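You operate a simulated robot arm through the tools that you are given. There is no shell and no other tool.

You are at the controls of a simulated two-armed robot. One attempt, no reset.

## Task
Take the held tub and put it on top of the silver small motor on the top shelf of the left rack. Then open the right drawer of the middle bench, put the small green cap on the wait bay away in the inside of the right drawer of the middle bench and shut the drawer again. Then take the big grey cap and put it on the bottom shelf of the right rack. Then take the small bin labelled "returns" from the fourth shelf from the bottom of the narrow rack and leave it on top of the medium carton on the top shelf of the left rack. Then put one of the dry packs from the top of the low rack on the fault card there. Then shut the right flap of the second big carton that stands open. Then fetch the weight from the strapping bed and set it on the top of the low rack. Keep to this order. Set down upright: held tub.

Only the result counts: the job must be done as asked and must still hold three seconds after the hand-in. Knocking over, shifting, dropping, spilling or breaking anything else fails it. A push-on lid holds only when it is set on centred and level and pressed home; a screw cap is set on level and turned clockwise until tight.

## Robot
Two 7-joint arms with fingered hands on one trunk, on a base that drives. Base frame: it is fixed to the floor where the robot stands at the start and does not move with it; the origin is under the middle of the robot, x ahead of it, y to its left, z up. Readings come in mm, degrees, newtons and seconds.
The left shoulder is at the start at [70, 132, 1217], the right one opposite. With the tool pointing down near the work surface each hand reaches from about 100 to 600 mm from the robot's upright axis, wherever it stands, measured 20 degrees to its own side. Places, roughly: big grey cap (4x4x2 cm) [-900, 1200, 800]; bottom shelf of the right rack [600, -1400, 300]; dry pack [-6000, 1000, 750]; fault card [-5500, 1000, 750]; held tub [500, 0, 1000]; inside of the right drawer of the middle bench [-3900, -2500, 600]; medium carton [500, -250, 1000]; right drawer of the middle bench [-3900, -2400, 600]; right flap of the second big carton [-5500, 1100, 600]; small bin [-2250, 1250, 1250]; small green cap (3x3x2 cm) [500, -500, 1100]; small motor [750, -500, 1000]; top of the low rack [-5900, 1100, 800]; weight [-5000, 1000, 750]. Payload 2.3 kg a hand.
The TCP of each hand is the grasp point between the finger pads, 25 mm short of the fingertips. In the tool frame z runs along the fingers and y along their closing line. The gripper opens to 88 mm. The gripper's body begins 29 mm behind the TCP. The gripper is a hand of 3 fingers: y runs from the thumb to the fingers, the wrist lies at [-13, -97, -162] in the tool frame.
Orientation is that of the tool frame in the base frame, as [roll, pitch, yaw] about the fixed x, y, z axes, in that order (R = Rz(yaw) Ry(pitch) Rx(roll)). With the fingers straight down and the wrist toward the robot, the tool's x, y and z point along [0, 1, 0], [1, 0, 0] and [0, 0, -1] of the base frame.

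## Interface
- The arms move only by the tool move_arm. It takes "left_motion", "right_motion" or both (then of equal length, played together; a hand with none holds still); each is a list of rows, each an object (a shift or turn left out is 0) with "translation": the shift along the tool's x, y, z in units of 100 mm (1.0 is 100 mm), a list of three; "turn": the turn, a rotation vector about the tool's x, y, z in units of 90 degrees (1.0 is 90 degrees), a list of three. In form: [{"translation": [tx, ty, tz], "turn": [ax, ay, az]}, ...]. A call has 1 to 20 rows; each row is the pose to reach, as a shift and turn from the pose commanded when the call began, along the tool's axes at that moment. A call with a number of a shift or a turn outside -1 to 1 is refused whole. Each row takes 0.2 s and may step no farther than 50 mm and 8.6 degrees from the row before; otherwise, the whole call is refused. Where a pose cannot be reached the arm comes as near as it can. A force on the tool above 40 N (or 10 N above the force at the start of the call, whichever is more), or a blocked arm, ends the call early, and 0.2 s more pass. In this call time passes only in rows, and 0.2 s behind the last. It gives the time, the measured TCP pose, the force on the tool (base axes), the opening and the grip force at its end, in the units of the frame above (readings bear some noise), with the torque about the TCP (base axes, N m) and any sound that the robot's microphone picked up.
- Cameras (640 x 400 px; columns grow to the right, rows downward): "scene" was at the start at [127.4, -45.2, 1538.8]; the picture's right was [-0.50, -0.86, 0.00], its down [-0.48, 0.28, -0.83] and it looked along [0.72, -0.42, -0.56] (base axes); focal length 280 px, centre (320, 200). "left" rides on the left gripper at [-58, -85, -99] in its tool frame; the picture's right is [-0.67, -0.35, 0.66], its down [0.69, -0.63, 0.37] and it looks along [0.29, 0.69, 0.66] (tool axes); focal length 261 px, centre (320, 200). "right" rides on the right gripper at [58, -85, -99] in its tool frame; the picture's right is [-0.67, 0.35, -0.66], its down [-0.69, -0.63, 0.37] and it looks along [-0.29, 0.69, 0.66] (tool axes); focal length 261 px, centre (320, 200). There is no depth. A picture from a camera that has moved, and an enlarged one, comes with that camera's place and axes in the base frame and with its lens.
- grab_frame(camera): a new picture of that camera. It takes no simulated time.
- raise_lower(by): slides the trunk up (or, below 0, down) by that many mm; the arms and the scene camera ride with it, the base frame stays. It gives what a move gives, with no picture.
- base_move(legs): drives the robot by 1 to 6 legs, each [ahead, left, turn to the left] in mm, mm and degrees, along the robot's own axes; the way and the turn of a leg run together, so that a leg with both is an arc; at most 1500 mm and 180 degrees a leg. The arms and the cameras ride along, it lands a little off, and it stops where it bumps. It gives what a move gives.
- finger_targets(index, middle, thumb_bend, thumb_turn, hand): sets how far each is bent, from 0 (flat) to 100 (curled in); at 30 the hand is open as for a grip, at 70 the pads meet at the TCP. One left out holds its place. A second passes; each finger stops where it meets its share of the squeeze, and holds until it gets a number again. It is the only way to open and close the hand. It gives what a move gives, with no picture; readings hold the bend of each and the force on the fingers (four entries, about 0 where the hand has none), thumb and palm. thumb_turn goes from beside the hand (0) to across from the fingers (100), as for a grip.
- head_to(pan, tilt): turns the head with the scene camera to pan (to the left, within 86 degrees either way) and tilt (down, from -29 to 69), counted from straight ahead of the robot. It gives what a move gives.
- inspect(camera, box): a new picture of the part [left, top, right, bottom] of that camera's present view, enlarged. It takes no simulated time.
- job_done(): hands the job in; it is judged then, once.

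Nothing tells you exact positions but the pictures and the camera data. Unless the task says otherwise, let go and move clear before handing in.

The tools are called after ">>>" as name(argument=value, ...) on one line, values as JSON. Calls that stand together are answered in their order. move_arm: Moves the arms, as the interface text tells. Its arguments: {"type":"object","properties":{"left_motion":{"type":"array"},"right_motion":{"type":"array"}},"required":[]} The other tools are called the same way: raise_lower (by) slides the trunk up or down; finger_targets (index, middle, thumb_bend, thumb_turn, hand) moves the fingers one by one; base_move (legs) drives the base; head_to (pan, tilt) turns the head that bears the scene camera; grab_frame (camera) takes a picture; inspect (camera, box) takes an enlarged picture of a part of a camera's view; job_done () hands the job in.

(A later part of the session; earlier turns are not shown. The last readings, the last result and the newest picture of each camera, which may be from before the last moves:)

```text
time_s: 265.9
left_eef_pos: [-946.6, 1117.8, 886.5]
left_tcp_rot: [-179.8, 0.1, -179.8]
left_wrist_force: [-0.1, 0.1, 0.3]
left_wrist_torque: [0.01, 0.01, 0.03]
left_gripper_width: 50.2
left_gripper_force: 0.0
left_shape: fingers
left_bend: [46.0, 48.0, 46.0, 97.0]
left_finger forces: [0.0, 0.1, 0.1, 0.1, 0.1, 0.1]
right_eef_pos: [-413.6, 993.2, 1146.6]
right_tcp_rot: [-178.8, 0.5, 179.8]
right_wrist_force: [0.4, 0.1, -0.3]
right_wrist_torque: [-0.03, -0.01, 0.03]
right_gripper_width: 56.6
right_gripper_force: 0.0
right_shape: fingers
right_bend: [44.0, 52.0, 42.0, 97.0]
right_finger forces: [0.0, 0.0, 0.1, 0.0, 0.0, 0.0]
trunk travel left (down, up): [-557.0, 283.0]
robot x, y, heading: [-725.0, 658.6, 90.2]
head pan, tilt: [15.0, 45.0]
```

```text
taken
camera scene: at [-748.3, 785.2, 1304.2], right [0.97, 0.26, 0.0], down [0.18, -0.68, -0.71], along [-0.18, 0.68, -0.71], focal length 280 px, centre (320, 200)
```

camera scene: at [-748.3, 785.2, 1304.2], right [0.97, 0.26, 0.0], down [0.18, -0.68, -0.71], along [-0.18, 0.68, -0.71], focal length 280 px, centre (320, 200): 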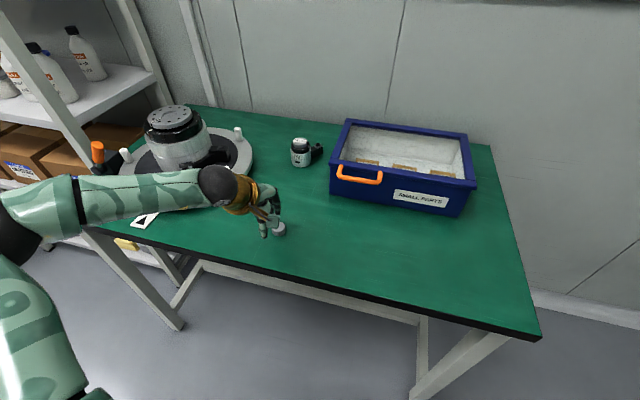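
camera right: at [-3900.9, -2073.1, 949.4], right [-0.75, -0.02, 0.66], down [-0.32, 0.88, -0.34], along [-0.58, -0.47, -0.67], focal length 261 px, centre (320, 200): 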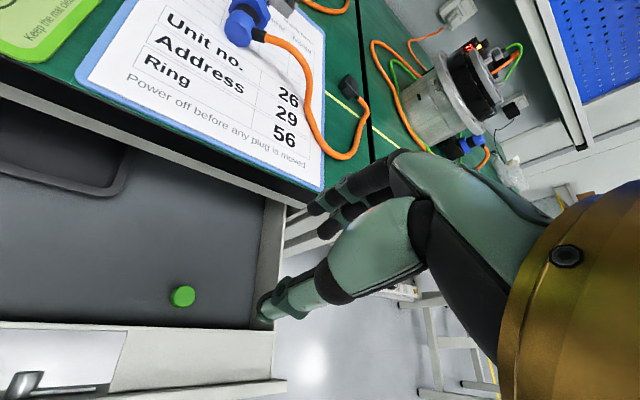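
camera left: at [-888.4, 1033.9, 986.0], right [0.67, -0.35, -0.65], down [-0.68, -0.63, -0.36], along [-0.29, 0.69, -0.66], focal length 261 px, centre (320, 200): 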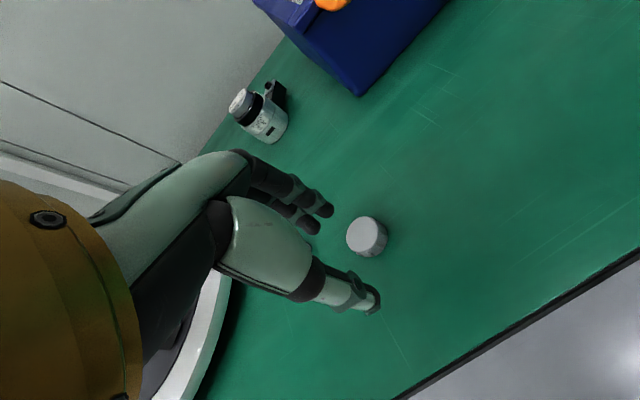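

Cap at (-947,1154). I centre over it and lower.

>>> finger_targets(hand="left", index=41, middle=44, thumb_bend=41)

>>> move_arm(left_motion=[{"translation": [0, 0.18, 0]}, {"translation": [0, 0.36, 0.1]}, {"translation": [0, 0.36, 0.35]}, {"translation": [0, 0.36, 0.48]}])

>>> inspect(camera="left", box=[240, 150, 420, 330])

```text
time_s: 266.9
left_eef_pos: [-945.3, 1117.6, 887.6]
left_tcp_rot: [-179.8, -0.1, -179.7]
left_wrist_force: [0.4, 0.3, 0.8]
left_wrist_torque: [-0.02, 0.03, 0.01]
left_gripper_width: 60.9
left_gripper_force: 0.1
left_shape: fingers
left_bend: [41.0, 44.0, 41.0, 97.0]
left_finger forces: [0.0, 0.0, 0.0, 0.0, 0.0, 0.1]
right_eef_pos: [-414.0, 992.0, 1147.5]
right_tcp_rot: [-178.8, 0.5, 179.9]
right_wrist_force: [0.3, -0.1, -0.2]
right_wrist_torque: [-0.02, -0.02, 0.0]
right_gripper_width: 56.9
right_gripper_force: 0.1
right_shape: fingers
right_bend: [44.0, 52.0, 42.0, 97.0]
right_finger forces: [0.0, 0.0, 0.0, 0.0, 0.0, 0.0]
trunk travel left (down, up): [-557.0, 283.0]
robot x, y, heading: [-727.7, 658.2, 90.2]
head pan, tilt: [15.0, 45.0]
```

```text
time_s: 267.9
left_eef_pos: [-945.0, 1153.5, 838.5]
left_tcp_rot: [-179.8, 0.0, -179.8]
left_wrist_force: [0.1, -0.3, -0.5]
left_wrist_torque: [0.01, 0.03, 0.01]
left_gripper_width: 60.8
left_gripper_force: 0.0
left_shape: fingers
left_bend: [41.0, 44.0, 41.0, 97.0]
left_finger forces: [0.0, 0.1, 0.0, 0.0, 0.1, 0.0]
right_eef_pos: [-412.6, 992.9, 1147.2]
right_tcp_rot: [-178.8, 0.3, 179.8]
right_wrist_force: [0.6, 0.3, -0.4]
right_wrist_torque: [0.02, 0.04, 0.01]
right_gripper_width: 56.5
right_gripper_force: 0.1
right_shape: fingers
right_bend: [44.0, 52.0, 42.0, 97.0]
right_finger forces: [0.0, 0.0, 0.0, 0.0, 0.0, 0.1]
trunk travel left (down, up): [-557.0, 283.0]
robot x, y, heading: [-731.3, 657.8, 90.0]
head pan, tilt: [15.0, 45.0]
```

```text
2.22 times, centred on (330, 240) of left
camera zoom: at [-887.8, 1069.3, 937.5], right [0.67, -0.35, -0.65], down [-0.68, -0.63, -0.36], along [-0.29, 0.69, -0.66], focal length 579 px, centre (298, 111)
```

zoom: 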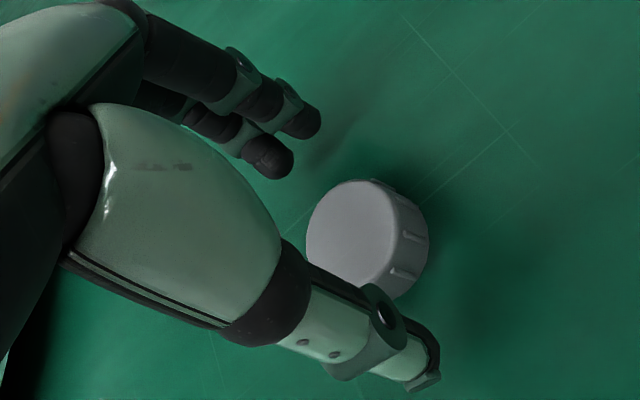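

Centred. I lower further, feeling for the bench.

>>> move_arm(left_motion=[{"translation": [0, 0, 0.04]}, {"translation": [0, 0, 0.08]}, {"translation": [0, 0, 0.12]}, {"translation": [0, 0, 0.16]}])

>>> inspect(camera="left", box=[240, 150, 420, 330])

```text
time_s: 268.9
left_eef_pos: [-944.3, 1151.4, 826.3]
left_tcp_rot: [179.5, -0.1, -179.7]
left_wrist_force: [-1.1, 1.2, 18.2]
left_wrist_torque: [0.71, 0.21, 0.06]
left_gripper_width: 60.8
left_gripper_force: 9.2
left_shape: fingers
left_bend: [41.0, 40.0, 41.0, 97.0]
left_finger forces: [0.0, 18.3, 0.0, 0.0, 0.0, 0.0]
right_eef_pos: [-412.5, 990.0, 1147.8]
right_tcp_rot: [-178.9, 0.3, 179.8]
right_wrist_force: [-0.8, 0.2, 0.1]
right_wrist_torque: [0.06, 0.02, 0.0]
right_gripper_width: 56.7
right_gripper_force: 0.1
right_shape: fingers
right_bend: [44.0, 52.0, 42.0, 97.0]
right_finger forces: [0.1, 0.0, 0.1, 0.0, 0.1, 0.0]
trunk travel left (down, up): [-557.0, 283.0]
robot x, y, heading: [-727.4, 659.3, 90.1]
head pan, tilt: [15.0, 45.0]
```

```text
2.22 times, centred on (330, 240) of left
camera zoom: at [-887.1, 1065.7, 925.6], right [0.67, -0.34, -0.66], down [-0.68, -0.63, -0.37], along [-0.29, 0.7, -0.66], focal length 579 px, centre (298, 111)
```

zoom: 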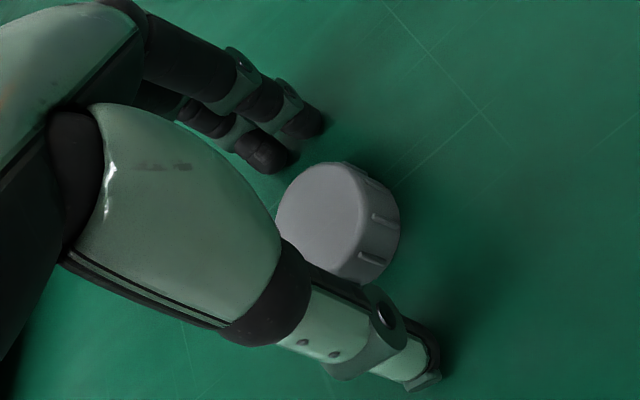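

The longer middle finger touches the bench at TCP 826, so the top is ≈796. I bend the fingers more, go slightly lower, and close.

>>> finger_targets(hand="left", index=48, middle=52, thumb_bend=48)

>>> finger_targets(hand="left", index=58, middle=60, thumb_bend=60)

>>> inspect(camera="left", box=[240, 150, 420, 330])

```text
time_s: 269.9
left_eef_pos: [-943.0, 1150.3, 827.8]
left_tcp_rot: [179.7, -0.1, -179.7]
left_wrist_force: [-3.3, 6.5, 32.1]
left_wrist_torque: [1.39, 0.35, 0.07]
left_gripper_width: 46.5
left_gripper_force: 15.7
left_shape: fingers
left_bend: [48.0, 40.0, 48.0, 98.0]
left_finger forces: [0.3, 30.8, 0.1, 0.0, 0.3, 0.1]
right_eef_pos: [-411.3, 987.2, 1147.9]
right_tcp_rot: [-179.2, 0.2, 179.8]
right_wrist_force: [-0.3, 0.1, 0.2]
right_wrist_torque: [0.0, -0.01, 0.01]
right_gripper_width: 56.6
right_gripper_force: 0.1
right_shape: fingers
right_bend: [44.0, 52.0, 42.0, 97.0]
right_finger forces: [0.0, 0.1, 0.0, 0.0, 0.0, 0.1]
trunk travel left (down, up): [-557.0, 283.0]
robot x, y, heading: [-728.2, 659.7, 90.3]
head pan, tilt: [15.0, 45.0]
```

```text
time_s: 270.9
left_eef_pos: [-943.3, 1149.8, 828.1]
left_tcp_rot: [179.5, -0.1, -179.7]
left_wrist_force: [-3.0, 8.1, 34.0]
left_wrist_torque: [1.45, 0.25, 0.05]
left_gripper_width: 29.2
left_gripper_force: 17.7
left_shape: fingers
left_bend: [53.0, 41.0, 59.0, 98.0]
left_finger forces: [5.4, 28.0, 0.1, 0.0, 1.1, 0.0]
right_eef_pos: [-411.5, 988.2, 1147.1]
right_tcp_rot: [-179.2, 0.2, 179.8]
right_wrist_force: [-0.4, -0.5, 0.3]
right_wrist_torque: [0.01, 0.01, -0.01]
right_gripper_width: 56.4
right_gripper_force: 0.1
right_shape: fingers
right_bend: [44.0, 52.0, 42.0, 97.0]
right_finger forces: [0.0, 0.0, 0.1, 0.1, 0.0, 0.0]
trunk travel left (down, up): [-557.0, 283.0]
robot x, y, heading: [-728.8, 657.3, 89.9]
head pan, tilt: [15.0, 45.0]
```

```text
2.22 times, centred on (330, 240) of left
camera zoom: at [-885.8, 1064.6, 926.1], right [0.67, -0.34, -0.66], down [-0.68, -0.63, -0.37], along [-0.29, 0.7, -0.66], focal length 579 px, centre (298, 111)
```

zoom: 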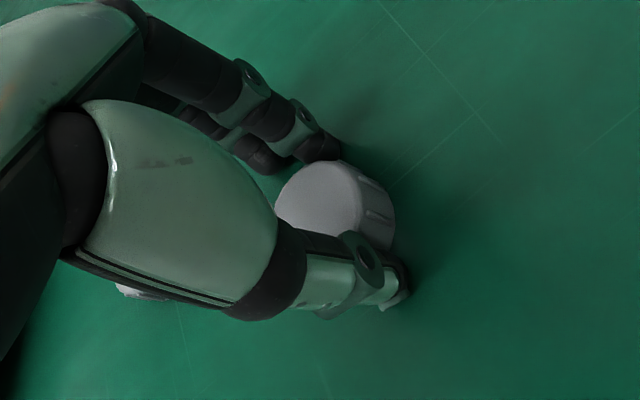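

The middle finger is jammed on the bench. I raise 5 mm so that it can close.

>>> move_arm(left_motion=[{"translation": [0, 0, -0.05]}])

>>> finger_targets(hand="left", index=62, middle=64, thumb_bend=64)

>>> inspect(camera="left", box=[240, 150, 420, 330])

```text
time_s: 271.3
left_eef_pos: [-944.9, 1150.4, 829.4]
left_tcp_rot: [180.0, 0.0, -179.7]
left_wrist_force: [-0.7, 7.0, 19.5]
left_wrist_torque: [0.94, 0.19, 0.0]
left_gripper_width: 24.8
left_gripper_force: 10.6
left_shape: fingers
left_bend: [56.0, 43.0, 59.0, 98.0]
left_finger forces: [0.5, 20.1, 0.0, 0.0, 0.4, 0.0]
right_eef_pos: [-411.7, 989.6, 1147.0]
right_tcp_rot: [-179.0, 0.3, 179.8]
right_wrist_force: [0.2, -0.2, -1.0]
right_wrist_torque: [-0.01, 0.02, 0.01]
right_gripper_width: 56.7
right_gripper_force: 0.0
right_shape: fingers
right_bend: [44.0, 52.0, 42.0, 97.0]
right_finger forces: [0.0, 0.0, 0.1, 0.0, 0.0, 0.1]
trunk travel left (down, up): [-557.0, 283.0]
robot x, y, heading: [-728.6, 652.2, 90.1]
head pan, tilt: [15.0, 45.0]
```

```text
time_s: 272.3
left_eef_pos: [-944.4, 1151.3, 829.7]
left_tcp_rot: [-179.9, -0.1, -179.7]
left_wrist_force: [0.4, 7.3, 16.8]
left_wrist_torque: [0.85, 0.16, -0.03]
left_gripper_width: 22.3
left_gripper_force: 11.6
left_shape: fingers
left_bend: [58.0, 45.0, 60.0, 98.0]
left_finger forces: [2.6, 16.9, 0.0, 0.0, 2.5, 0.0]
right_eef_pos: [-412.2, 991.5, 1146.7]
right_tcp_rot: [-178.9, 0.2, 179.8]
right_wrist_force: [-0.6, -1.1, -0.4]
right_wrist_torque: [0.03, -0.02, 0.04]
right_gripper_width: 56.6
right_gripper_force: 0.1
right_shape: fingers
right_bend: [44.0, 52.0, 42.0, 97.0]
right_finger forces: [0.0, 0.0, 0.1, 0.1, 0.0, 0.1]
trunk travel left (down, up): [-557.0, 283.0]
robot x, y, heading: [-726.0, 655.8, 90.2]
head pan, tilt: [15.0, 45.0]
```

```text
2.22 times, centred on (330, 240) of left
camera zoom: at [-886.8, 1067.3, 928.2], right [0.67, -0.35, -0.66], down [-0.68, -0.63, -0.36], along [-0.29, 0.69, -0.66], focal length 579 px, centre (298, 111)
```

zoom: 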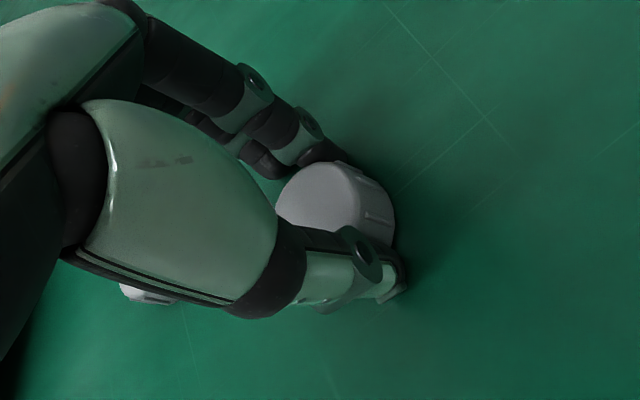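

>>> move_arm(left_motion=[{"translation": [0, 0, -0.04]}])

>>> finger_targets(hand="left", index=63, middle=66, thumb_bend=66)

>>> inspect(camera="left", box=[240, 150, 420, 330])

```text
time_s: 272.7
left_eef_pos: [-946.3, 1152.4, 829.8]
left_tcp_rot: [-179.5, 0.0, -179.6]
left_wrist_force: [-0.8, 0.8, -0.5]
left_wrist_torque: [0.02, -0.03, 0.0]
left_gripper_width: 22.2
left_gripper_force: 2.4
left_shape: fingers
left_bend: [58.0, 57.0, 60.0, 97.0]
left_finger forces: [2.5, 0.3, 0.0, 0.0, 2.7, 0.0]
right_eef_pos: [-414.0, 992.2, 1146.5]
right_tcp_rot: [-178.8, 0.4, 179.9]
right_wrist_force: [-1.2, -0.1, 0.4]
right_wrist_torque: [0.0, 0.01, -0.04]
right_gripper_width: 56.6
right_gripper_force: 0.1
right_shape: fingers
right_bend: [44.0, 52.0, 42.0, 97.0]
right_finger forces: [0.0, 0.0, 0.1, 0.1, 0.1, 0.1]
trunk travel left (down, up): [-557.0, 283.0]
robot x, y, heading: [-725.8, 657.4, 90.1]
head pan, tilt: [15.0, 45.0]
```

```text
time_s: 273.7
left_eef_pos: [-946.6, 1151.9, 832.7]
left_tcp_rot: [-179.8, 0.0, -179.6]
left_wrist_force: [0.1, -0.1, 0.7]
left_wrist_torque: [0.05, -0.02, 0.01]
left_gripper_width: 22.0
left_gripper_force: 5.8
left_shape: fingers
left_bend: [59.0, 62.0, 60.0, 96.0]
left_finger forces: [2.1, 3.5, 0.0, 0.1, 5.7, 0.0]
right_eef_pos: [-414.0, 992.4, 1146.6]
right_tcp_rot: [-178.9, 0.3, 179.8]
right_wrist_force: [-0.6, 0.4, -0.8]
right_wrist_torque: [-0.01, 0.0, -0.03]
right_gripper_width: 56.6
right_gripper_force: 0.1
right_shape: fingers
right_bend: [44.0, 52.0, 42.0, 97.0]
right_finger forces: [0.0, 0.1, 0.0, 0.1, 0.0, 0.0]
trunk travel left (down, up): [-557.0, 283.0]
robot x, y, heading: [-727.7, 658.7, 90.0]
head pan, tilt: [15.0, 45.0]
```

```text
2.22 times, centred on (330, 240) of left
camera zoom: at [-888.0, 1068.7, 931.4], right [0.67, -0.35, -0.65], down [-0.68, -0.63, -0.36], along [-0.29, 0.69, -0.66], focal length 579 px, centre (298, 111)
```

zoom: 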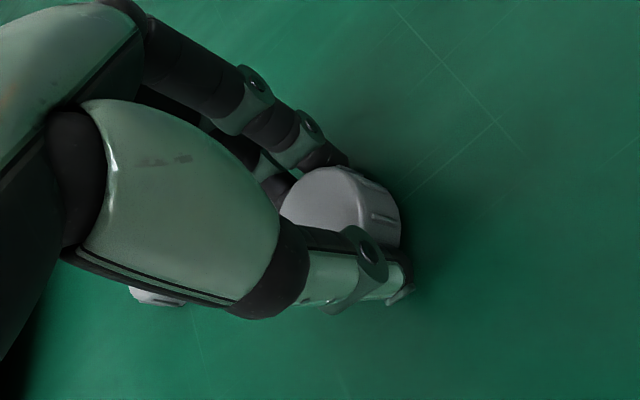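

All three touch, but the grip is on the upper part of the cap. I open slightly, drop 7 mm and re-close for a deeper hold.

>>> finger_targets(hand="left", index=54, middle=58, thumb_bend=55)

>>> move_arm(left_motion=[{"translation": [0, 0, 0.03]}, {"translation": [0, 0, 0.065]}])

>>> finger_targets(hand="left", index=64, middle=68, thumb_bend=66)

>>> inspect(camera="left", box=[240, 150, 420, 330])

```text
time_s: 274.7
left_eef_pos: [-944.9, 1152.8, 832.9]
left_tcp_rot: [-179.8, 0.0, -179.6]
left_wrist_force: [1.1, -0.4, 0.4]
left_wrist_torque: [-0.01, 0.01, 0.0]
left_gripper_width: 31.2
left_gripper_force: 0.0
left_shape: fingers
left_bend: [54.0, 57.0, 55.0, 97.0]
left_finger forces: [0.0, 0.1, 0.1, 0.0, 0.1, 0.0]
right_eef_pos: [-413.7, 992.3, 1146.3]
right_tcp_rot: [-178.8, 0.3, 179.8]
right_wrist_force: [-0.2, 1.1, -0.1]
right_wrist_torque: [0.01, 0.0, -0.01]
right_gripper_width: 56.7
right_gripper_force: 0.0
right_shape: fingers
right_bend: [44.0, 52.0, 42.0, 97.0]
right_finger forces: [0.1, 0.0, 0.0, 0.0, 0.0, 0.0]
trunk travel left (down, up): [-557.0, 283.0]
robot x, y, heading: [-727.8, 653.5, 90.2]
head pan, tilt: [15.0, 45.0]
```

```text
time_s: 275.3
left_eef_pos: [-945.8, 1152.9, 828.4]
left_tcp_rot: [179.9, -0.1, -179.7]
left_wrist_force: [-1.6, 2.6, 10.7]
left_wrist_torque: [0.28, 0.13, 0.02]
left_gripper_width: 31.4
left_gripper_force: 4.9
left_shape: fingers
left_bend: [54.0, 56.0, 55.0, 97.0]
left_finger forces: [0.7, 9.6, 0.0, 0.0, 0.0, 0.1]
right_eef_pos: [-412.4, 990.4, 1147.5]
right_tcp_rot: [-178.9, 0.3, 179.8]
right_wrist_force: [-0.7, 0.0, 0.0]
right_wrist_torque: [0.02, -0.03, -0.03]
right_gripper_width: 56.7
right_gripper_force: 0.1
right_shape: fingers
right_bend: [44.0, 52.0, 42.0, 97.0]
right_finger forces: [0.1, 0.1, 0.0, 0.1, 0.1, 0.0]
trunk travel left (down, up): [-557.0, 283.0]
robot x, y, heading: [-732.2, 658.3, 90.1]
head pan, tilt: [15.0, 45.0]
```

```text
time_s: 276.3
left_eef_pos: [-944.4, 1152.6, 828.9]
left_tcp_rot: [179.8, -0.1, -179.7]
left_wrist_force: [-3.6, 12.0, 25.4]
left_wrist_torque: [0.84, 0.32, 0.02]
left_gripper_width: 21.1
left_gripper_force: 16.3
left_shape: fingers
left_bend: [59.0, 57.0, 61.0, 97.0]
left_finger forces: [3.6, 25.5, 0.1, 0.0, 3.5, 0.1]
right_eef_pos: [-413.1, 990.4, 1148.4]
right_tcp_rot: [-178.9, 0.3, 179.8]
right_wrist_force: [-0.3, -0.1, 0.7]
right_wrist_torque: [0.01, 0.01, -0.04]
right_gripper_width: 56.7
right_gripper_force: 0.0
right_shape: fingers
right_bend: [44.0, 52.0, 42.0, 97.0]
right_finger forces: [0.1, 0.0, 0.1, 0.0, 0.0, 0.0]
trunk travel left (down, up): [-557.0, 283.0]
robot x, y, heading: [-726.1, 657.3, 90.1]
head pan, tilt: [15.0, 45.0]
```

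```text
2.22 times, centred on (330, 240) of left
camera zoom: at [-886.9, 1067.7, 926.9], right [0.67, -0.34, -0.66], down [-0.68, -0.63, -0.37], along [-0.29, 0.69, -0.66], focal length 579 px, centre (298, 111)
```

zoom: 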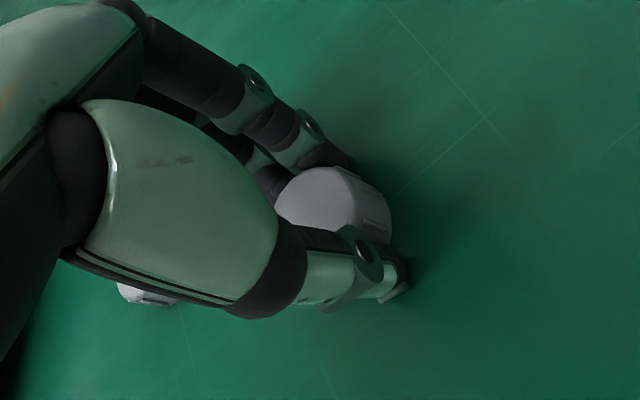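

>>> move_arm(left_motion=[{"translation": [0, 0, -0.04]}, {"translation": [0, 0, -0.1]}, {"translation": [0, 0, -0.2]}, {"translation": [0, 0, -0.3]}])

>>> inspect(camera="left", box=[240, 150, 420, 330])

>>> inspect(camera="scene", box=[210, 170, 350, 260])

```text
time_s: 277.3
left_eef_pos: [-945.4, 1153.0, 855.7]
left_tcp_rot: [-179.8, 0.0, -179.7]
left_wrist_force: [-0.9, -0.9, -0.3]
left_wrist_torque: [0.02, -0.02, 0.02]
left_gripper_width: 21.3
left_gripper_force: 5.5
left_shape: fingers
left_bend: [61.0, 63.0, 60.0, 96.0]
left_finger forces: [2.0, 4.4, 0.1, 0.1, 6.3, 0.0]
right_eef_pos: [-413.4, 991.9, 1146.9]
right_tcp_rot: [-178.8, 0.5, 179.8]
right_wrist_force: [0.3, 0.8, -1.1]
right_wrist_torque: [0.01, 0.03, -0.02]
right_gripper_width: 56.8
right_gripper_force: 0.1
right_shape: fingers
right_bend: [44.0, 52.0, 42.0, 97.0]
right_finger forces: [0.0, 0.0, 0.0, 0.0, 0.0, 0.1]
trunk travel left (down, up): [-557.0, 283.0]
robot x, y, heading: [-725.6, 658.2, 90.1]
head pan, tilt: [15.0, 45.0]
```

```text
2.22 times, centred on (330, 240) of left
camera zoom: at [-887.8, 1068.3, 954.6], right [0.67, -0.35, -0.65], down [-0.68, -0.63, -0.36], along [-0.29, 0.69, -0.66], focal length 579 px, centre (298, 111)
```

zoom: 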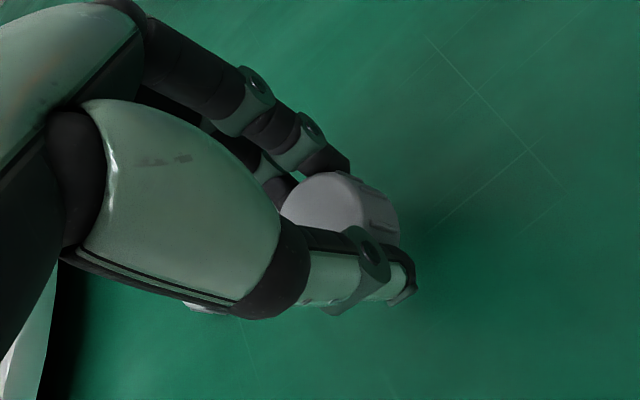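

```text
4.44 times, centred on (280, 215) of scene
camera zoom: at [-748.0, 784.1, 1304.3], right [0.97, 0.26, 0.0], down [0.18, -0.68, -0.71], along [-0.18, 0.68, -0.71], focal length 1245 px, centre (498, 133)
```

zoom: 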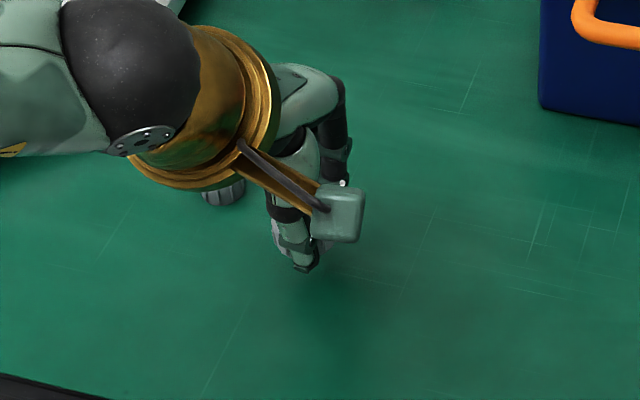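

The grey cap is held (2/4/6 N). I lift with the trunk, back away and drive to the right rack.

>>> raise_lower(by=60)

>>> base_move(legs=[[-400, 0, 0], [0, 0, -90], [150, -1250, 0]])

>>> head_to(pan=-15, tilt=40)

>>> grab_frame(camera="scene")

>>> inspect(camera="left", box=[240, 150, 420, 330])

```text
time_s: 278.3
left_eef_pos: [-946.4, 1153.1, 916.7]
left_tcp_rot: [-179.8, 0.0, -179.6]
left_wrist_force: [-0.6, -0.1, 0.0]
left_wrist_torque: [-0.01, -0.01, -0.02]
left_gripper_width: 21.1
left_gripper_force: 6.4
left_shape: fingers
left_bend: [61.0, 63.0, 60.0, 96.0]
left_finger forces: [2.0, 4.4, 0.0, 0.0, 6.3, 0.0]
right_eef_pos: [-414.5, 992.9, 1206.5]
right_tcp_rot: [-178.9, 0.4, 179.8]
right_wrist_force: [-0.3, -0.5, 0.1]
right_wrist_torque: [0.0, -0.02, -0.01]
right_gripper_width: 56.8
right_gripper_force: 0.1
right_shape: fingers
right_bend: [44.0, 52.0, 42.0, 97.0]
right_finger forces: [0.0, 0.0, 0.0, 0.0, 0.1, 0.1]
trunk travel left (down, up): [-617.0, 223.0]
robot x, y, heading: [-727.7, 654.7, 90.1]
head pan, tilt: [15.0, 45.0]
```

```text
time_s: 290.6
left_eef_pos: [-67.9, -764.9, 915.7]
left_tcp_rot: [-179.8, 0.0, 90.9]
left_wrist_force: [-0.5, 0.0, 0.1]
left_wrist_torque: [0.0, -0.01, 0.01]
left_gripper_width: 20.9
left_gripper_force: 5.4
left_shape: fingers
left_bend: [61.0, 63.0, 60.0, 96.0]
left_finger forces: [1.8, 4.2, 0.0, 0.0, 5.9, 0.1]
right_eef_pos: [-220.4, -1298.9, 1207.3]
right_tcp_rot: [-178.8, 0.5, 90.3]
right_wrist_force: [0.1, 0.1, -0.5]
right_wrist_torque: [0.01, -0.01, 0.03]
right_gripper_width: 56.8
right_gripper_force: 0.0
right_shape: fingers
right_bend: [44.0, 52.0, 42.0, 97.0]
right_finger forces: [0.0, 0.1, 0.1, 0.1, 0.1, 0.0]
trunk travel left (down, up): [-617.0, 223.0]
robot x, y, heading: [-563.1, -988.4, 0.4]
head pan, tilt: [15.0, 45.0]
```

```text
time_s: 291.5
left_eef_pos: [-66.9, -766.1, 916.0]
left_tcp_rot: [-179.7, 0.0, 91.0]
left_wrist_force: [-0.3, -0.2, -0.2]
left_wrist_torque: [-0.02, -0.02, -0.03]
left_gripper_width: 20.8
left_gripper_force: 5.4
left_shape: fingers
left_bend: [61.0, 63.0, 60.0, 96.0]
left_finger forces: [1.7, 4.2, 0.0, 0.1, 5.9, 0.1]
right_eef_pos: [-221.1, -1299.8, 1207.8]
right_tcp_rot: [-178.7, 0.4, 90.3]
right_wrist_force: [-0.6, 0.7, 0.2]
right_wrist_torque: [0.0, 0.0, 0.01]
right_gripper_width: 56.4
right_gripper_force: 0.0
right_shape: fingers
right_bend: [44.0, 52.0, 42.0, 97.0]
right_finger forces: [0.1, 0.1, 0.1, 0.0, 0.1, 0.0]
trunk travel left (down, up): [-617.0, 223.0]
robot x, y, heading: [-565.9, -991.4, 0.5]
head pan, tilt: [-15.0, 40.0]
```

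```text
taken
camera scene: at [-428.4, -1009.5, 1371.6], right [-0.25, -0.97, 0.0], down [-0.62, 0.16, -0.77], along [0.74, -0.19, -0.64], focal length 280 px, centre (320, 200)
```

scene: 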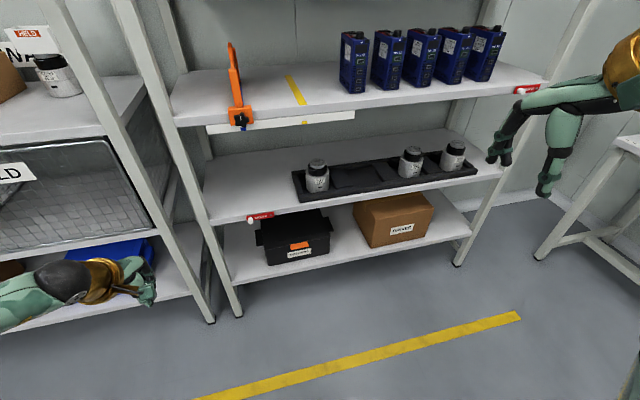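

```text
2.22 times, centred on (330, 240) of left
camera zoom: at [-151.3, -825.0, 1014.8], right [-0.34, -0.68, -0.65], down [-0.64, 0.68, -0.36], along [0.69, 0.3, -0.66], focal length 579 px, centre (298, 111)
```

zoom: 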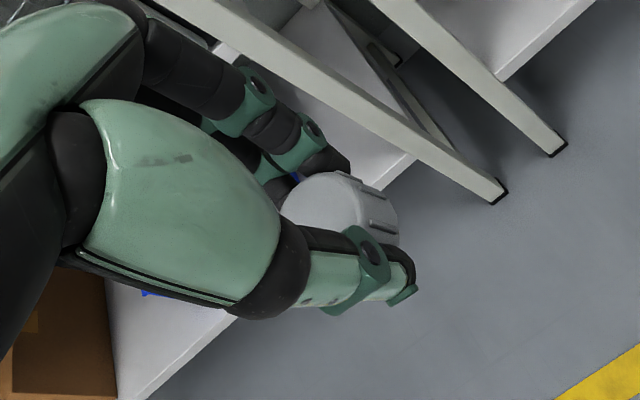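

The bottom shelf (z≈255, front x≈370) is free between the black box and the carton, around y≈-1400. I move in front of it and lower the trunk.

>>> base_move(legs=[[215, -605, -0.4]])

>>> raise_lower(by=-580)

>>> head_to(pan=15, tilt=25)

>>> grab_frame(camera="scene")

>>> grab_frame(camera="left")

```text
time_s: 295.1
left_eef_pos: [153.8, -1370.3, 914.9]
left_tcp_rot: [-179.8, 0.0, 90.2]
left_wrist_force: [0.0, 0.3, -0.5]
left_wrist_torque: [-0.03, -0.02, -0.04]
left_gripper_width: 21.1
left_gripper_force: 5.6
left_shape: fingers
left_bend: [61.0, 63.0, 60.0, 96.0]
left_finger forces: [1.8, 4.2, 0.0, 0.1, 5.9, 0.0]
right_eef_pos: [-6.3, -1901.6, 1206.8]
right_tcp_rot: [-178.8, 0.4, 89.8]
right_wrist_force: [-1.1, -1.0, -0.1]
right_wrist_torque: [0.01, -0.02, -0.01]
right_gripper_width: 56.6
right_gripper_force: 0.1
right_shape: fingers
right_bend: [44.0, 52.0, 42.0, 97.0]
right_finger forces: [0.0, 0.0, 0.0, 0.1, 0.0, 0.0]
trunk travel left (down, up): [-617.0, 223.0]
robot x, y, heading: [-339.4, -1592.2, 0.2]
head pan, tilt: [-15.0, 40.0]
```

```text
refused: -580 is not a number from -400 to 400
```

```text
time_s: 296.0
left_eef_pos: [154.3, -1370.2, 914.8]
left_tcp_rot: [-179.7, 0.1, 90.3]
left_wrist_force: [0.3, -0.4, -0.2]
left_wrist_torque: [0.01, -0.02, 0.01]
left_gripper_width: 20.8
left_gripper_force: 6.4
left_shape: fingers
left_bend: [61.0, 63.0, 60.0, 96.0]
left_finger forces: [1.8, 4.2, 0.0, 0.0, 5.9, 0.0]
right_eef_pos: [-6.4, -1903.0, 1206.2]
right_tcp_rot: [-178.9, 0.5, 89.8]
right_wrist_force: [-0.7, 0.0, -0.8]
right_wrist_torque: [-0.01, 0.0, 0.0]
right_gripper_width: 56.6
right_gripper_force: 0.2
right_shape: fingers
right_bend: [44.0, 52.0, 42.0, 97.0]
right_finger forces: [0.0, 0.1, 0.0, 0.0, 0.0, 0.0]
trunk travel left (down, up): [-617.0, 223.0]
robot x, y, heading: [-346.3, -1590.1, 0.5]
head pan, tilt: [15.0, 25.0]
```

```text
taken
camera scene: at [-202.8, -1565.7, 1394.9], right [0.26, -0.97, 0.0], down [-0.41, -0.11, -0.91], along [0.87, 0.24, -0.42], focal length 280 px, centre (320, 200)
```

scene: 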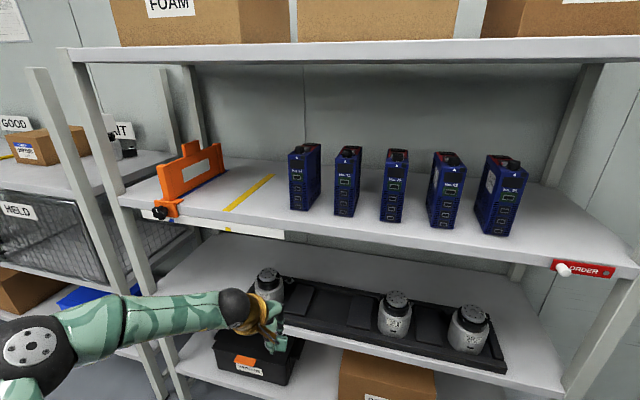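

```text
taken
camera left: at [69.4, -1429.6, 1014.8], right [-0.35, -0.67, -0.65], down [-0.63, 0.68, -0.36], along [0.69, 0.29, -0.66], focal length 261 px, centre (320, 200)
```

left: 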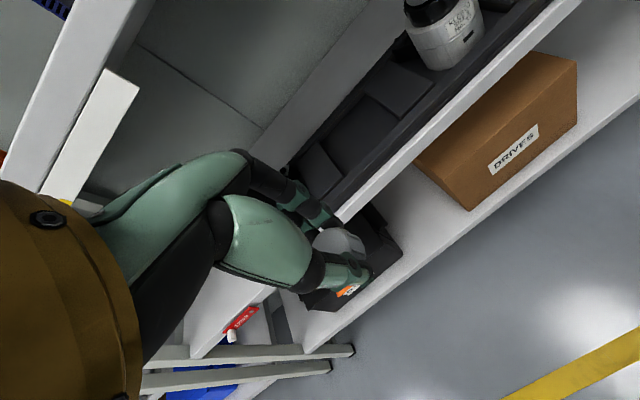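

>>> raise_lower(by=-400)

>>> raise_lower(by=-180)

>>> grab_frame(camera="scene")

>>> grab_frame(camera="left")

```text
time_s: 299.9
left_eef_pos: [154.2, -1371.8, 515.7]
left_tcp_rot: [-179.7, 0.0, 90.3]
left_wrist_force: [-0.4, 0.5, -0.2]
left_wrist_torque: [0.02, 0.0, -0.04]
left_gripper_width: 20.6
left_gripper_force: 6.2
left_shape: fingers
left_bend: [61.0, 63.0, 60.0, 96.0]
left_finger forces: [1.8, 4.2, 0.1, 0.0, 5.9, 0.0]
right_eef_pos: [-5.6, -1901.9, 806.0]
right_tcp_rot: [-178.8, 0.4, 89.8]
right_wrist_force: [0.4, -0.5, -0.7]
right_wrist_torque: [0.0, -0.02, -0.01]
right_gripper_width: 56.9
right_gripper_force: 0.0
right_shape: fingers
right_bend: [44.0, 52.0, 42.0, 97.0]
right_finger forces: [0.0, 0.0, 0.0, 0.1, 0.0, 0.0]
trunk travel left (down, up): [-217.0, 623.0]
robot x, y, heading: [-349.3, -1590.9, 0.6]
head pan, tilt: [15.0, 25.0]
```

```text
time_s: 301.9
left_eef_pos: [154.7, -1372.2, 335.9]
left_tcp_rot: [-179.7, 0.0, 90.3]
left_wrist_force: [-0.3, -0.1, 0.0]
left_wrist_torque: [0.01, 0.0, 0.0]
left_gripper_width: 20.8
left_gripper_force: 5.7
left_shape: fingers
left_bend: [61.0, 63.0, 60.0, 96.0]
left_finger forces: [1.7, 4.2, 0.0, 0.1, 5.9, 0.0]
right_eef_pos: [-6.6, -1903.3, 626.1]
right_tcp_rot: [-178.8, 0.5, 89.8]
right_wrist_force: [-0.1, 0.0, -0.6]
right_wrist_torque: [-0.01, 0.04, 0.0]
right_gripper_width: 56.4
right_gripper_force: 0.0
right_shape: fingers
right_bend: [44.0, 52.0, 42.0, 97.0]
right_finger forces: [0.0, 0.1, 0.0, 0.0, 0.1, 0.0]
trunk travel left (down, up): [-37.0, 803.0]
robot x, y, heading: [-343.6, -1591.0, 0.2]
head pan, tilt: [15.0, 25.0]
```

```text
taken
camera scene: at [-202.9, -1565.7, 814.9], right [0.26, -0.97, 0.0], down [-0.41, -0.11, -0.91], along [0.87, 0.24, -0.42], focal length 280 px, centre (320, 200)
```

scene: 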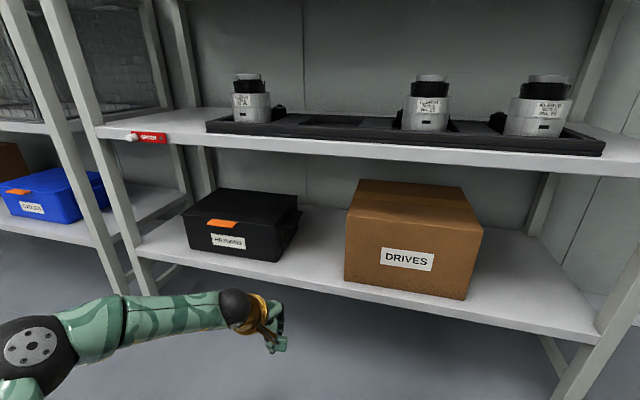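

```text
taken
camera left: at [69.3, -1429.7, 434.8], right [-0.35, -0.67, -0.65], down [-0.63, 0.68, -0.36], along [0.69, 0.29, -0.66], focal length 261 px, centre (320, 200)
```

left: 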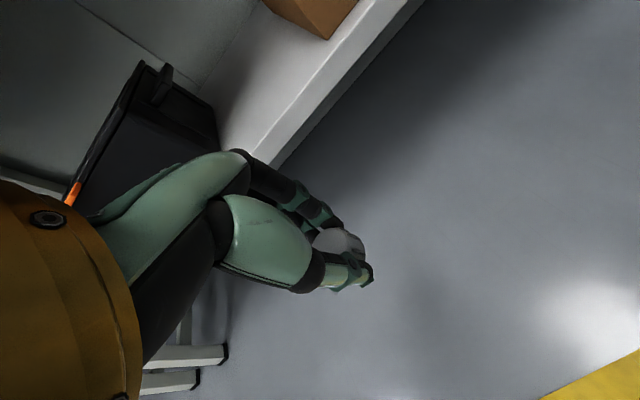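

The gap between the box and the carton spans y≈-1243…-1470. I centre on y≈-1357 and drive forward, the cap about 30 mm above shelf level.

>>> move_arm(left_motion=[{"translation": [0.08, 0, 0]}, {"translation": [0.15, 0, 0]}])

>>> base_move(legs=[[200, 0, -0.3]])

>>> grab_frame(camera="scene")

>>> grab_frame(camera="left")

```text
time_s: 302.5
left_eef_pos: [154.3, -1356.2, 335.2]
left_tcp_rot: [-179.8, 0.0, 90.3]
left_wrist_force: [-0.2, -0.4, -1.2]
left_wrist_torque: [-0.01, 0.02, 0.01]
left_gripper_width: 21.0
left_gripper_force: 5.8
left_shape: fingers
left_bend: [61.0, 63.0, 60.0, 96.0]
left_finger forces: [1.9, 4.2, 0.1, 0.0, 5.9, 0.0]
right_eef_pos: [-7.0, -1902.6, 626.8]
right_tcp_rot: [-178.8, 0.4, 89.8]
right_wrist_force: [0.2, 0.9, 0.3]
right_wrist_torque: [0.02, 0.0, -0.03]
right_gripper_width: 56.9
right_gripper_force: 0.1
right_shape: fingers
right_bend: [44.0, 52.0, 42.0, 97.0]
right_finger forces: [0.1, 0.0, 0.0, 0.0, 0.1, 0.1]
trunk travel left (down, up): [-37.0, 803.0]
robot x, y, heading: [-344.3, -1589.9, 0.2]
head pan, tilt: [15.0, 25.0]
```

```text
time_s: 304.1
left_eef_pos: [354.6, -1358.5, 335.5]
left_tcp_rot: [-179.8, -0.1, 90.1]
left_wrist_force: [1.0, -0.9, -0.7]
left_wrist_torque: [0.01, 0.01, 0.01]
left_gripper_width: 20.7
left_gripper_force: 5.7
left_shape: fingers
left_bend: [61.0, 63.0, 60.0, 96.0]
left_finger forces: [1.9, 4.2, 0.0, 0.0, 5.9, 0.0]
right_eef_pos: [189.2, -1904.4, 628.3]
right_tcp_rot: [-178.8, 0.5, 89.5]
right_wrist_force: [-0.4, -0.4, 0.0]
right_wrist_torque: [-0.03, 0.0, 0.02]
right_gripper_width: 56.5
right_gripper_force: 0.0
right_shape: fingers
right_bend: [44.0, 52.0, 42.0, 97.0]
right_finger forces: [0.0, 0.0, 0.0, 0.1, 0.0, 0.1]
trunk travel left (down, up): [-37.0, 803.0]
robot x, y, heading: [-148.9, -1590.9, -0.3]
head pan, tilt: [15.0, 25.0]
```

```text
taken
camera scene: at [-3.6, -1566.5, 814.9], right [0.26, -0.97, 0.0], down [-0.41, -0.11, -0.91], along [0.88, 0.23, -0.42], focal length 280 px, centre (320, 200)
```

scene: 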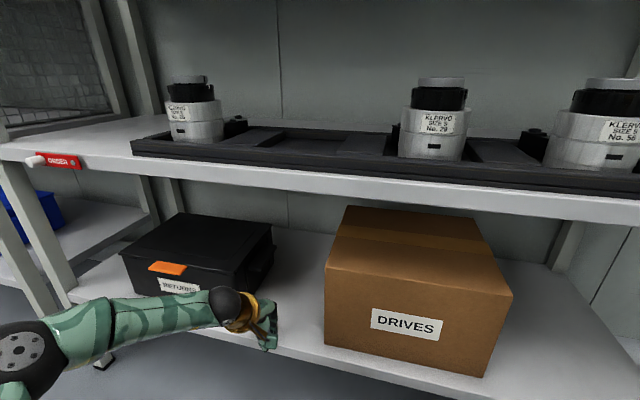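

```text
taken
camera left: at [269.3, -1416.8, 434.6], right [-0.35, -0.67, -0.65], down [-0.63, 0.69, -0.36], along [0.69, 0.28, -0.66], focal length 261 px, centre (320, 200)
```

left: 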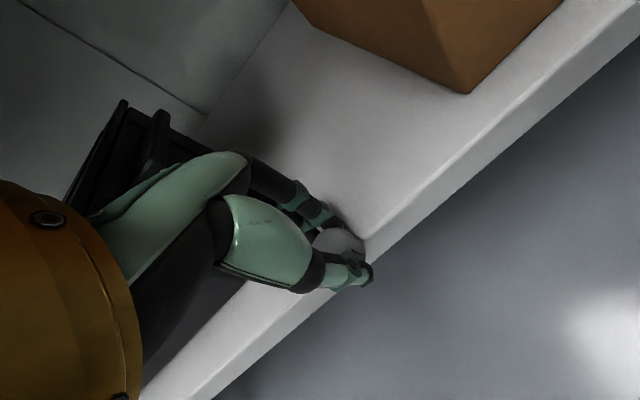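

>>> base_move(legs=[[62, 0, 0]])

>>> move_arm(left_motion=[{"translation": [0, 0.15, 0]}, {"translation": [0, 0.28, 0.05]}, {"translation": [0, 0.28, 0.15]}])

>>> grab_frame(camera="left")

>>> inspect(camera="scene", box=[200, 220, 360, 380])

```text
time_s: 305.0
left_eef_pos: [417.1, -1359.5, 335.1]
left_tcp_rot: [-179.8, 0.0, 89.9]
left_wrist_force: [0.5, 0.3, -0.8]
left_wrist_torque: [0.02, 0.02, 0.03]
left_gripper_width: 21.1
left_gripper_force: 5.7
left_shape: fingers
left_bend: [61.0, 63.0, 60.0, 96.0]
left_finger forces: [1.8, 4.1, 0.1, 0.1, 5.9, 0.0]
right_eef_pos: [254.2, -1905.4, 627.0]
right_tcp_rot: [-178.8, 0.3, 89.5]
right_wrist_force: [-0.3, -0.4, 0.0]
right_wrist_torque: [-0.03, 0.02, 0.01]
right_gripper_width: 57.0
right_gripper_force: 0.0
right_shape: fingers
right_bend: [44.0, 52.0, 42.0, 97.0]
right_finger forces: [0.0, 0.0, 0.1, 0.0, 0.0, 0.0]
trunk travel left (down, up): [-37.0, 803.0]
robot x, y, heading: [-83.5, -1587.1, -0.3]
head pan, tilt: [15.0, 25.0]
```

```text
time_s: 305.8
left_eef_pos: [445.3, -1360.2, 327.5]
left_tcp_rot: [179.3, 0.0, 89.9]
left_wrist_force: [2.4, 4.0, 27.4]
left_wrist_torque: [0.08, 0.24, 0.01]
left_gripper_width: 20.6
left_gripper_force: 20.4
left_shape: fingers
left_bend: [61.0, 63.0, 60.0, 96.0]
left_finger forces: [3.0, 13.7, 0.1, 0.0, 23.8, 0.0]
right_eef_pos: [250.1, -1907.3, 629.1]
right_tcp_rot: [-179.1, 0.2, 89.4]
right_wrist_force: [0.5, -0.3, -0.4]
right_wrist_torque: [0.01, 0.03, -0.03]
right_gripper_width: 56.8
right_gripper_force: 0.0
right_shape: fingers
right_bend: [44.0, 52.0, 42.0, 97.0]
right_finger forces: [0.1, 0.0, 0.0, 0.0, 0.1, 0.0]
trunk travel left (down, up): [-37.0, 803.0]
robot x, y, heading: [-83.1, -1589.3, 0.1]
head pan, tilt: [15.0, 25.0]
```

```text
taken
camera left: at [358.7, -1418.1, 425.4], right [-0.34, -0.67, -0.66], down [-0.62, 0.69, -0.37], along [0.7, 0.28, -0.65], focal length 261 px, centre (320, 200)
```

left: 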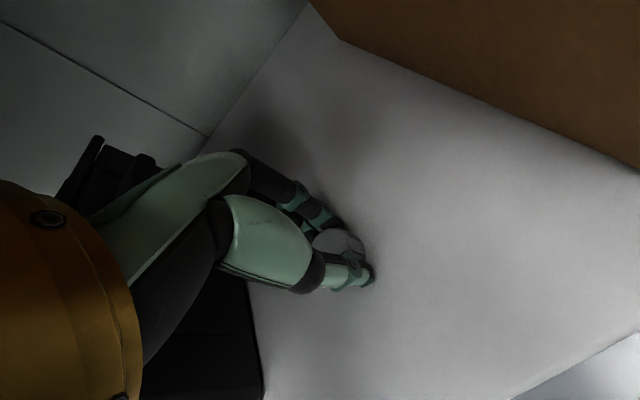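

```text
2.50 times, centred on (280, 300) of scene
camera zoom: at [54.4, -1568.3, 816.4], right [0.26, -0.97, 0.0], down [-0.4, -0.11, -0.91], along [0.88, 0.23, -0.42], focal length 700 px, centre (420, -50)
```

zoom: 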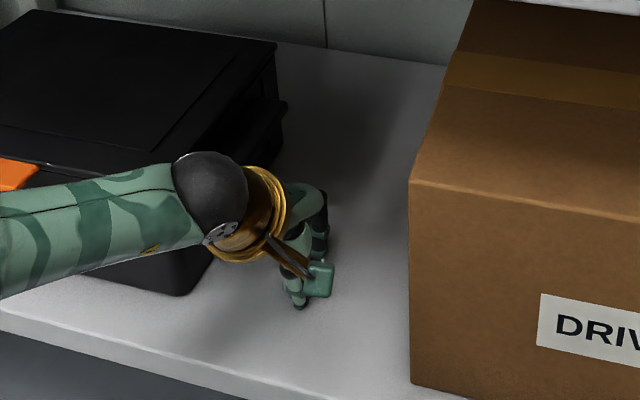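

Contact with the shelf. I relieve the pressure by 3 mm and open the hand.

>>> move_arm(left_motion=[{"translation": [0, 0, -0.05]}])

>>> finger_targets(hand="left", index=52, middle=55, thumb_bend=52)

>>> finger_targets(hand="left", index=40, middle=45, thumb_bend=40)

>>> inspect(camera="left", box=[240, 150, 440, 330])

```text
time_s: 306.2
left_eef_pos: [444.5, -1359.5, 328.1]
left_tcp_rot: [179.9, -0.1, 90.0]
left_wrist_force: [5.8, 1.1, 17.3]
left_wrist_torque: [0.1, -0.42, 0.01]
left_gripper_width: 21.1
left_gripper_force: 13.7
left_shape: fingers
left_bend: [61.0, 62.0, 61.0, 96.0]
left_finger forces: [6.2, 15.3, 0.0, 0.1, 5.2, 0.1]
right_eef_pos: [252.5, -1906.7, 627.5]
right_tcp_rot: [-179.1, 0.3, 89.4]
right_wrist_force: [-1.2, -0.1, 0.1]
right_wrist_torque: [-0.02, -0.01, -0.01]
right_gripper_width: 56.7
right_gripper_force: 0.1
right_shape: fingers
right_bend: [44.0, 52.0, 42.0, 97.0]
right_finger forces: [0.0, 0.0, 0.0, 0.0, 0.0, 0.0]
trunk travel left (down, up): [-37.0, 803.0]
robot x, y, heading: [-78.4, -1588.1, -0.4]
head pan, tilt: [15.0, 25.0]
```

```text
time_s: 307.2
left_eef_pos: [445.3, -1360.2, 328.4]
left_tcp_rot: [179.9, 0.0, 89.9]
left_wrist_force: [-4.8, -0.8, 14.1]
left_wrist_torque: [-0.13, -0.14, -0.06]
left_gripper_width: 28.8
left_gripper_force: 7.1
left_shape: fingers
left_bend: [59.0, 57.0, 52.0, 97.0]
left_finger forces: [10.4, 3.7, 0.0, 0.1, 0.1, 0.0]
right_eef_pos: [251.2, -1906.3, 628.7]
right_tcp_rot: [-179.0, 0.4, 89.5]
right_wrist_force: [-0.6, 0.7, -0.4]
right_wrist_torque: [-0.03, -0.02, -0.01]
right_gripper_width: 56.5
right_gripper_force: 0.0
right_shape: fingers
right_bend: [44.0, 52.0, 42.0, 97.0]
right_finger forces: [0.0, 0.0, 0.0, 0.1, 0.1, 0.1]
trunk travel left (down, up): [-37.0, 803.0]
robot x, y, heading: [-84.2, -1589.2, 0.0]
head pan, tilt: [15.0, 25.0]
```

```text
time_s: 308.2
left_eef_pos: [444.9, -1358.7, 326.9]
left_tcp_rot: [-180.0, -0.1, 90.0]
left_wrist_force: [-1.9, -0.3, 11.1]
left_wrist_torque: [0.08, -0.24, 0.05]
left_gripper_width: 62.8
left_gripper_force: 4.9
left_shape: fingers
left_bend: [40.0, 48.0, 40.0, 97.0]
left_finger forces: [0.0, 11.0, 0.0, 0.0, 0.0, 0.0]
right_eef_pos: [251.1, -1906.4, 626.8]
right_tcp_rot: [-179.0, 0.3, 89.5]
right_wrist_force: [0.7, 0.0, 0.0]
right_wrist_torque: [-0.02, 0.02, 0.01]
right_gripper_width: 56.6
right_gripper_force: 0.0
right_shape: fingers
right_bend: [44.0, 52.0, 42.0, 97.0]
right_finger forces: [0.0, 0.1, 0.0, 0.0, 0.0, 0.0]
trunk travel left (down, up): [-37.0, 803.0]
robot x, y, heading: [-78.1, -1591.6, -0.2]
head pan, tilt: [15.0, 25.0]
```

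```text
2.22 times, centred on (340, 240) of left
camera zoom: at [358.7, -1417.6, 426.1], right [-0.35, -0.67, -0.66], down [-0.63, 0.69, -0.37], along [0.69, 0.29, -0.66], focal length 579 px, centre (276, 111)
```

zoom: 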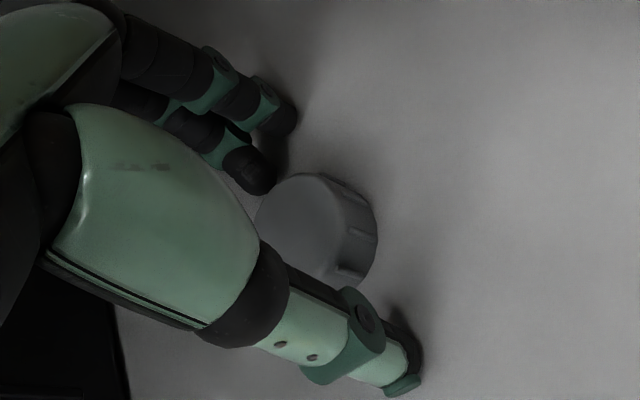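

The grey cap stands on the bottom shelf. I lift 45 mm, then back straight out.

>>> move_arm(left_motion=[{"translation": [0, 0, -0.1]}, {"translation": [0, 0, -0.25]}, {"translation": [0, 0, -0.45]}])

>>> base_move(legs=[[-320, 0, 0]])

>>> grab_frame(camera="scene")

```text
time_s: 309.0
left_eef_pos: [445.5, -1358.7, 370.6]
left_tcp_rot: [-179.8, -0.1, 89.9]
left_wrist_force: [-0.2, -0.9, 0.1]
left_wrist_torque: [-0.02, -0.01, 0.0]
left_gripper_width: 62.8
left_gripper_force: 0.1
left_shape: fingers
left_bend: [40.0, 45.0, 40.0, 97.0]
left_finger forces: [0.0, 0.0, 0.0, 0.0, 0.0, 0.1]
right_eef_pos: [254.1, -1905.7, 626.4]
right_tcp_rot: [-178.8, 0.4, 89.4]
right_wrist_force: [0.2, 0.4, 0.6]
right_wrist_torque: [0.02, -0.04, 0.0]
right_gripper_width: 56.4
right_gripper_force: 0.1
right_shape: fingers
right_bend: [44.0, 52.0, 42.0, 97.0]
right_finger forces: [0.1, 0.1, 0.0, 0.0, 0.0, 0.0]
trunk travel left (down, up): [-37.0, 803.0]
robot x, y, heading: [-80.2, -1590.0, -0.2]
head pan, tilt: [15.0, 25.0]
```

```text
time_s: 311.2
left_eef_pos: [126.3, -1357.3, 370.9]
left_tcp_rot: [-179.8, -0.1, 89.8]
left_wrist_force: [-0.3, 0.5, 0.0]
left_wrist_torque: [-0.02, 0.02, -0.01]
left_gripper_width: 63.0
left_gripper_force: 0.0
left_shape: fingers
left_bend: [40.0, 45.0, 40.0, 97.0]
left_finger forces: [0.0, 0.1, 0.0, 0.0, 0.1, 0.0]
right_eef_pos: [-66.4, -1904.3, 626.4]
right_tcp_rot: [-178.7, 0.4, 89.5]
right_wrist_force: [0.3, -0.3, 0.9]
right_wrist_torque: [0.01, 0.03, -0.03]
right_gripper_width: 56.6
right_gripper_force: 0.0
right_shape: fingers
right_bend: [44.0, 52.0, 42.0, 97.0]
right_finger forces: [0.0, 0.0, 0.0, 0.0, 0.0, 0.0]
trunk travel left (down, up): [-37.0, 803.0]
robot x, y, heading: [-400.8, -1587.4, -0.3]
head pan, tilt: [15.0, 25.0]
```

```text
taken
camera scene: at [-260.9, -1565.6, 814.9], right [0.25, -0.97, 0.0], down [-0.41, -0.11, -0.91], along [0.88, 0.23, -0.42], focal length 280 px, centre (320, 200)
```

scene: 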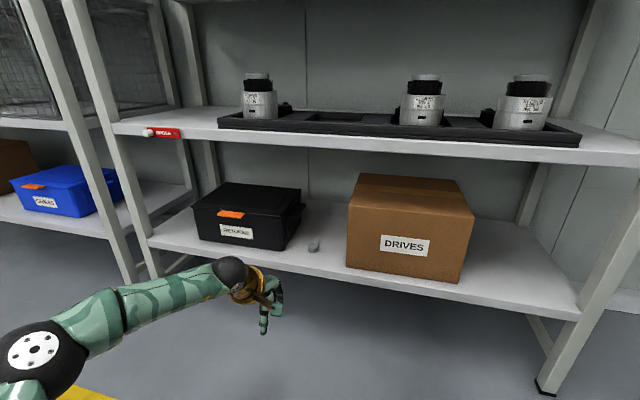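

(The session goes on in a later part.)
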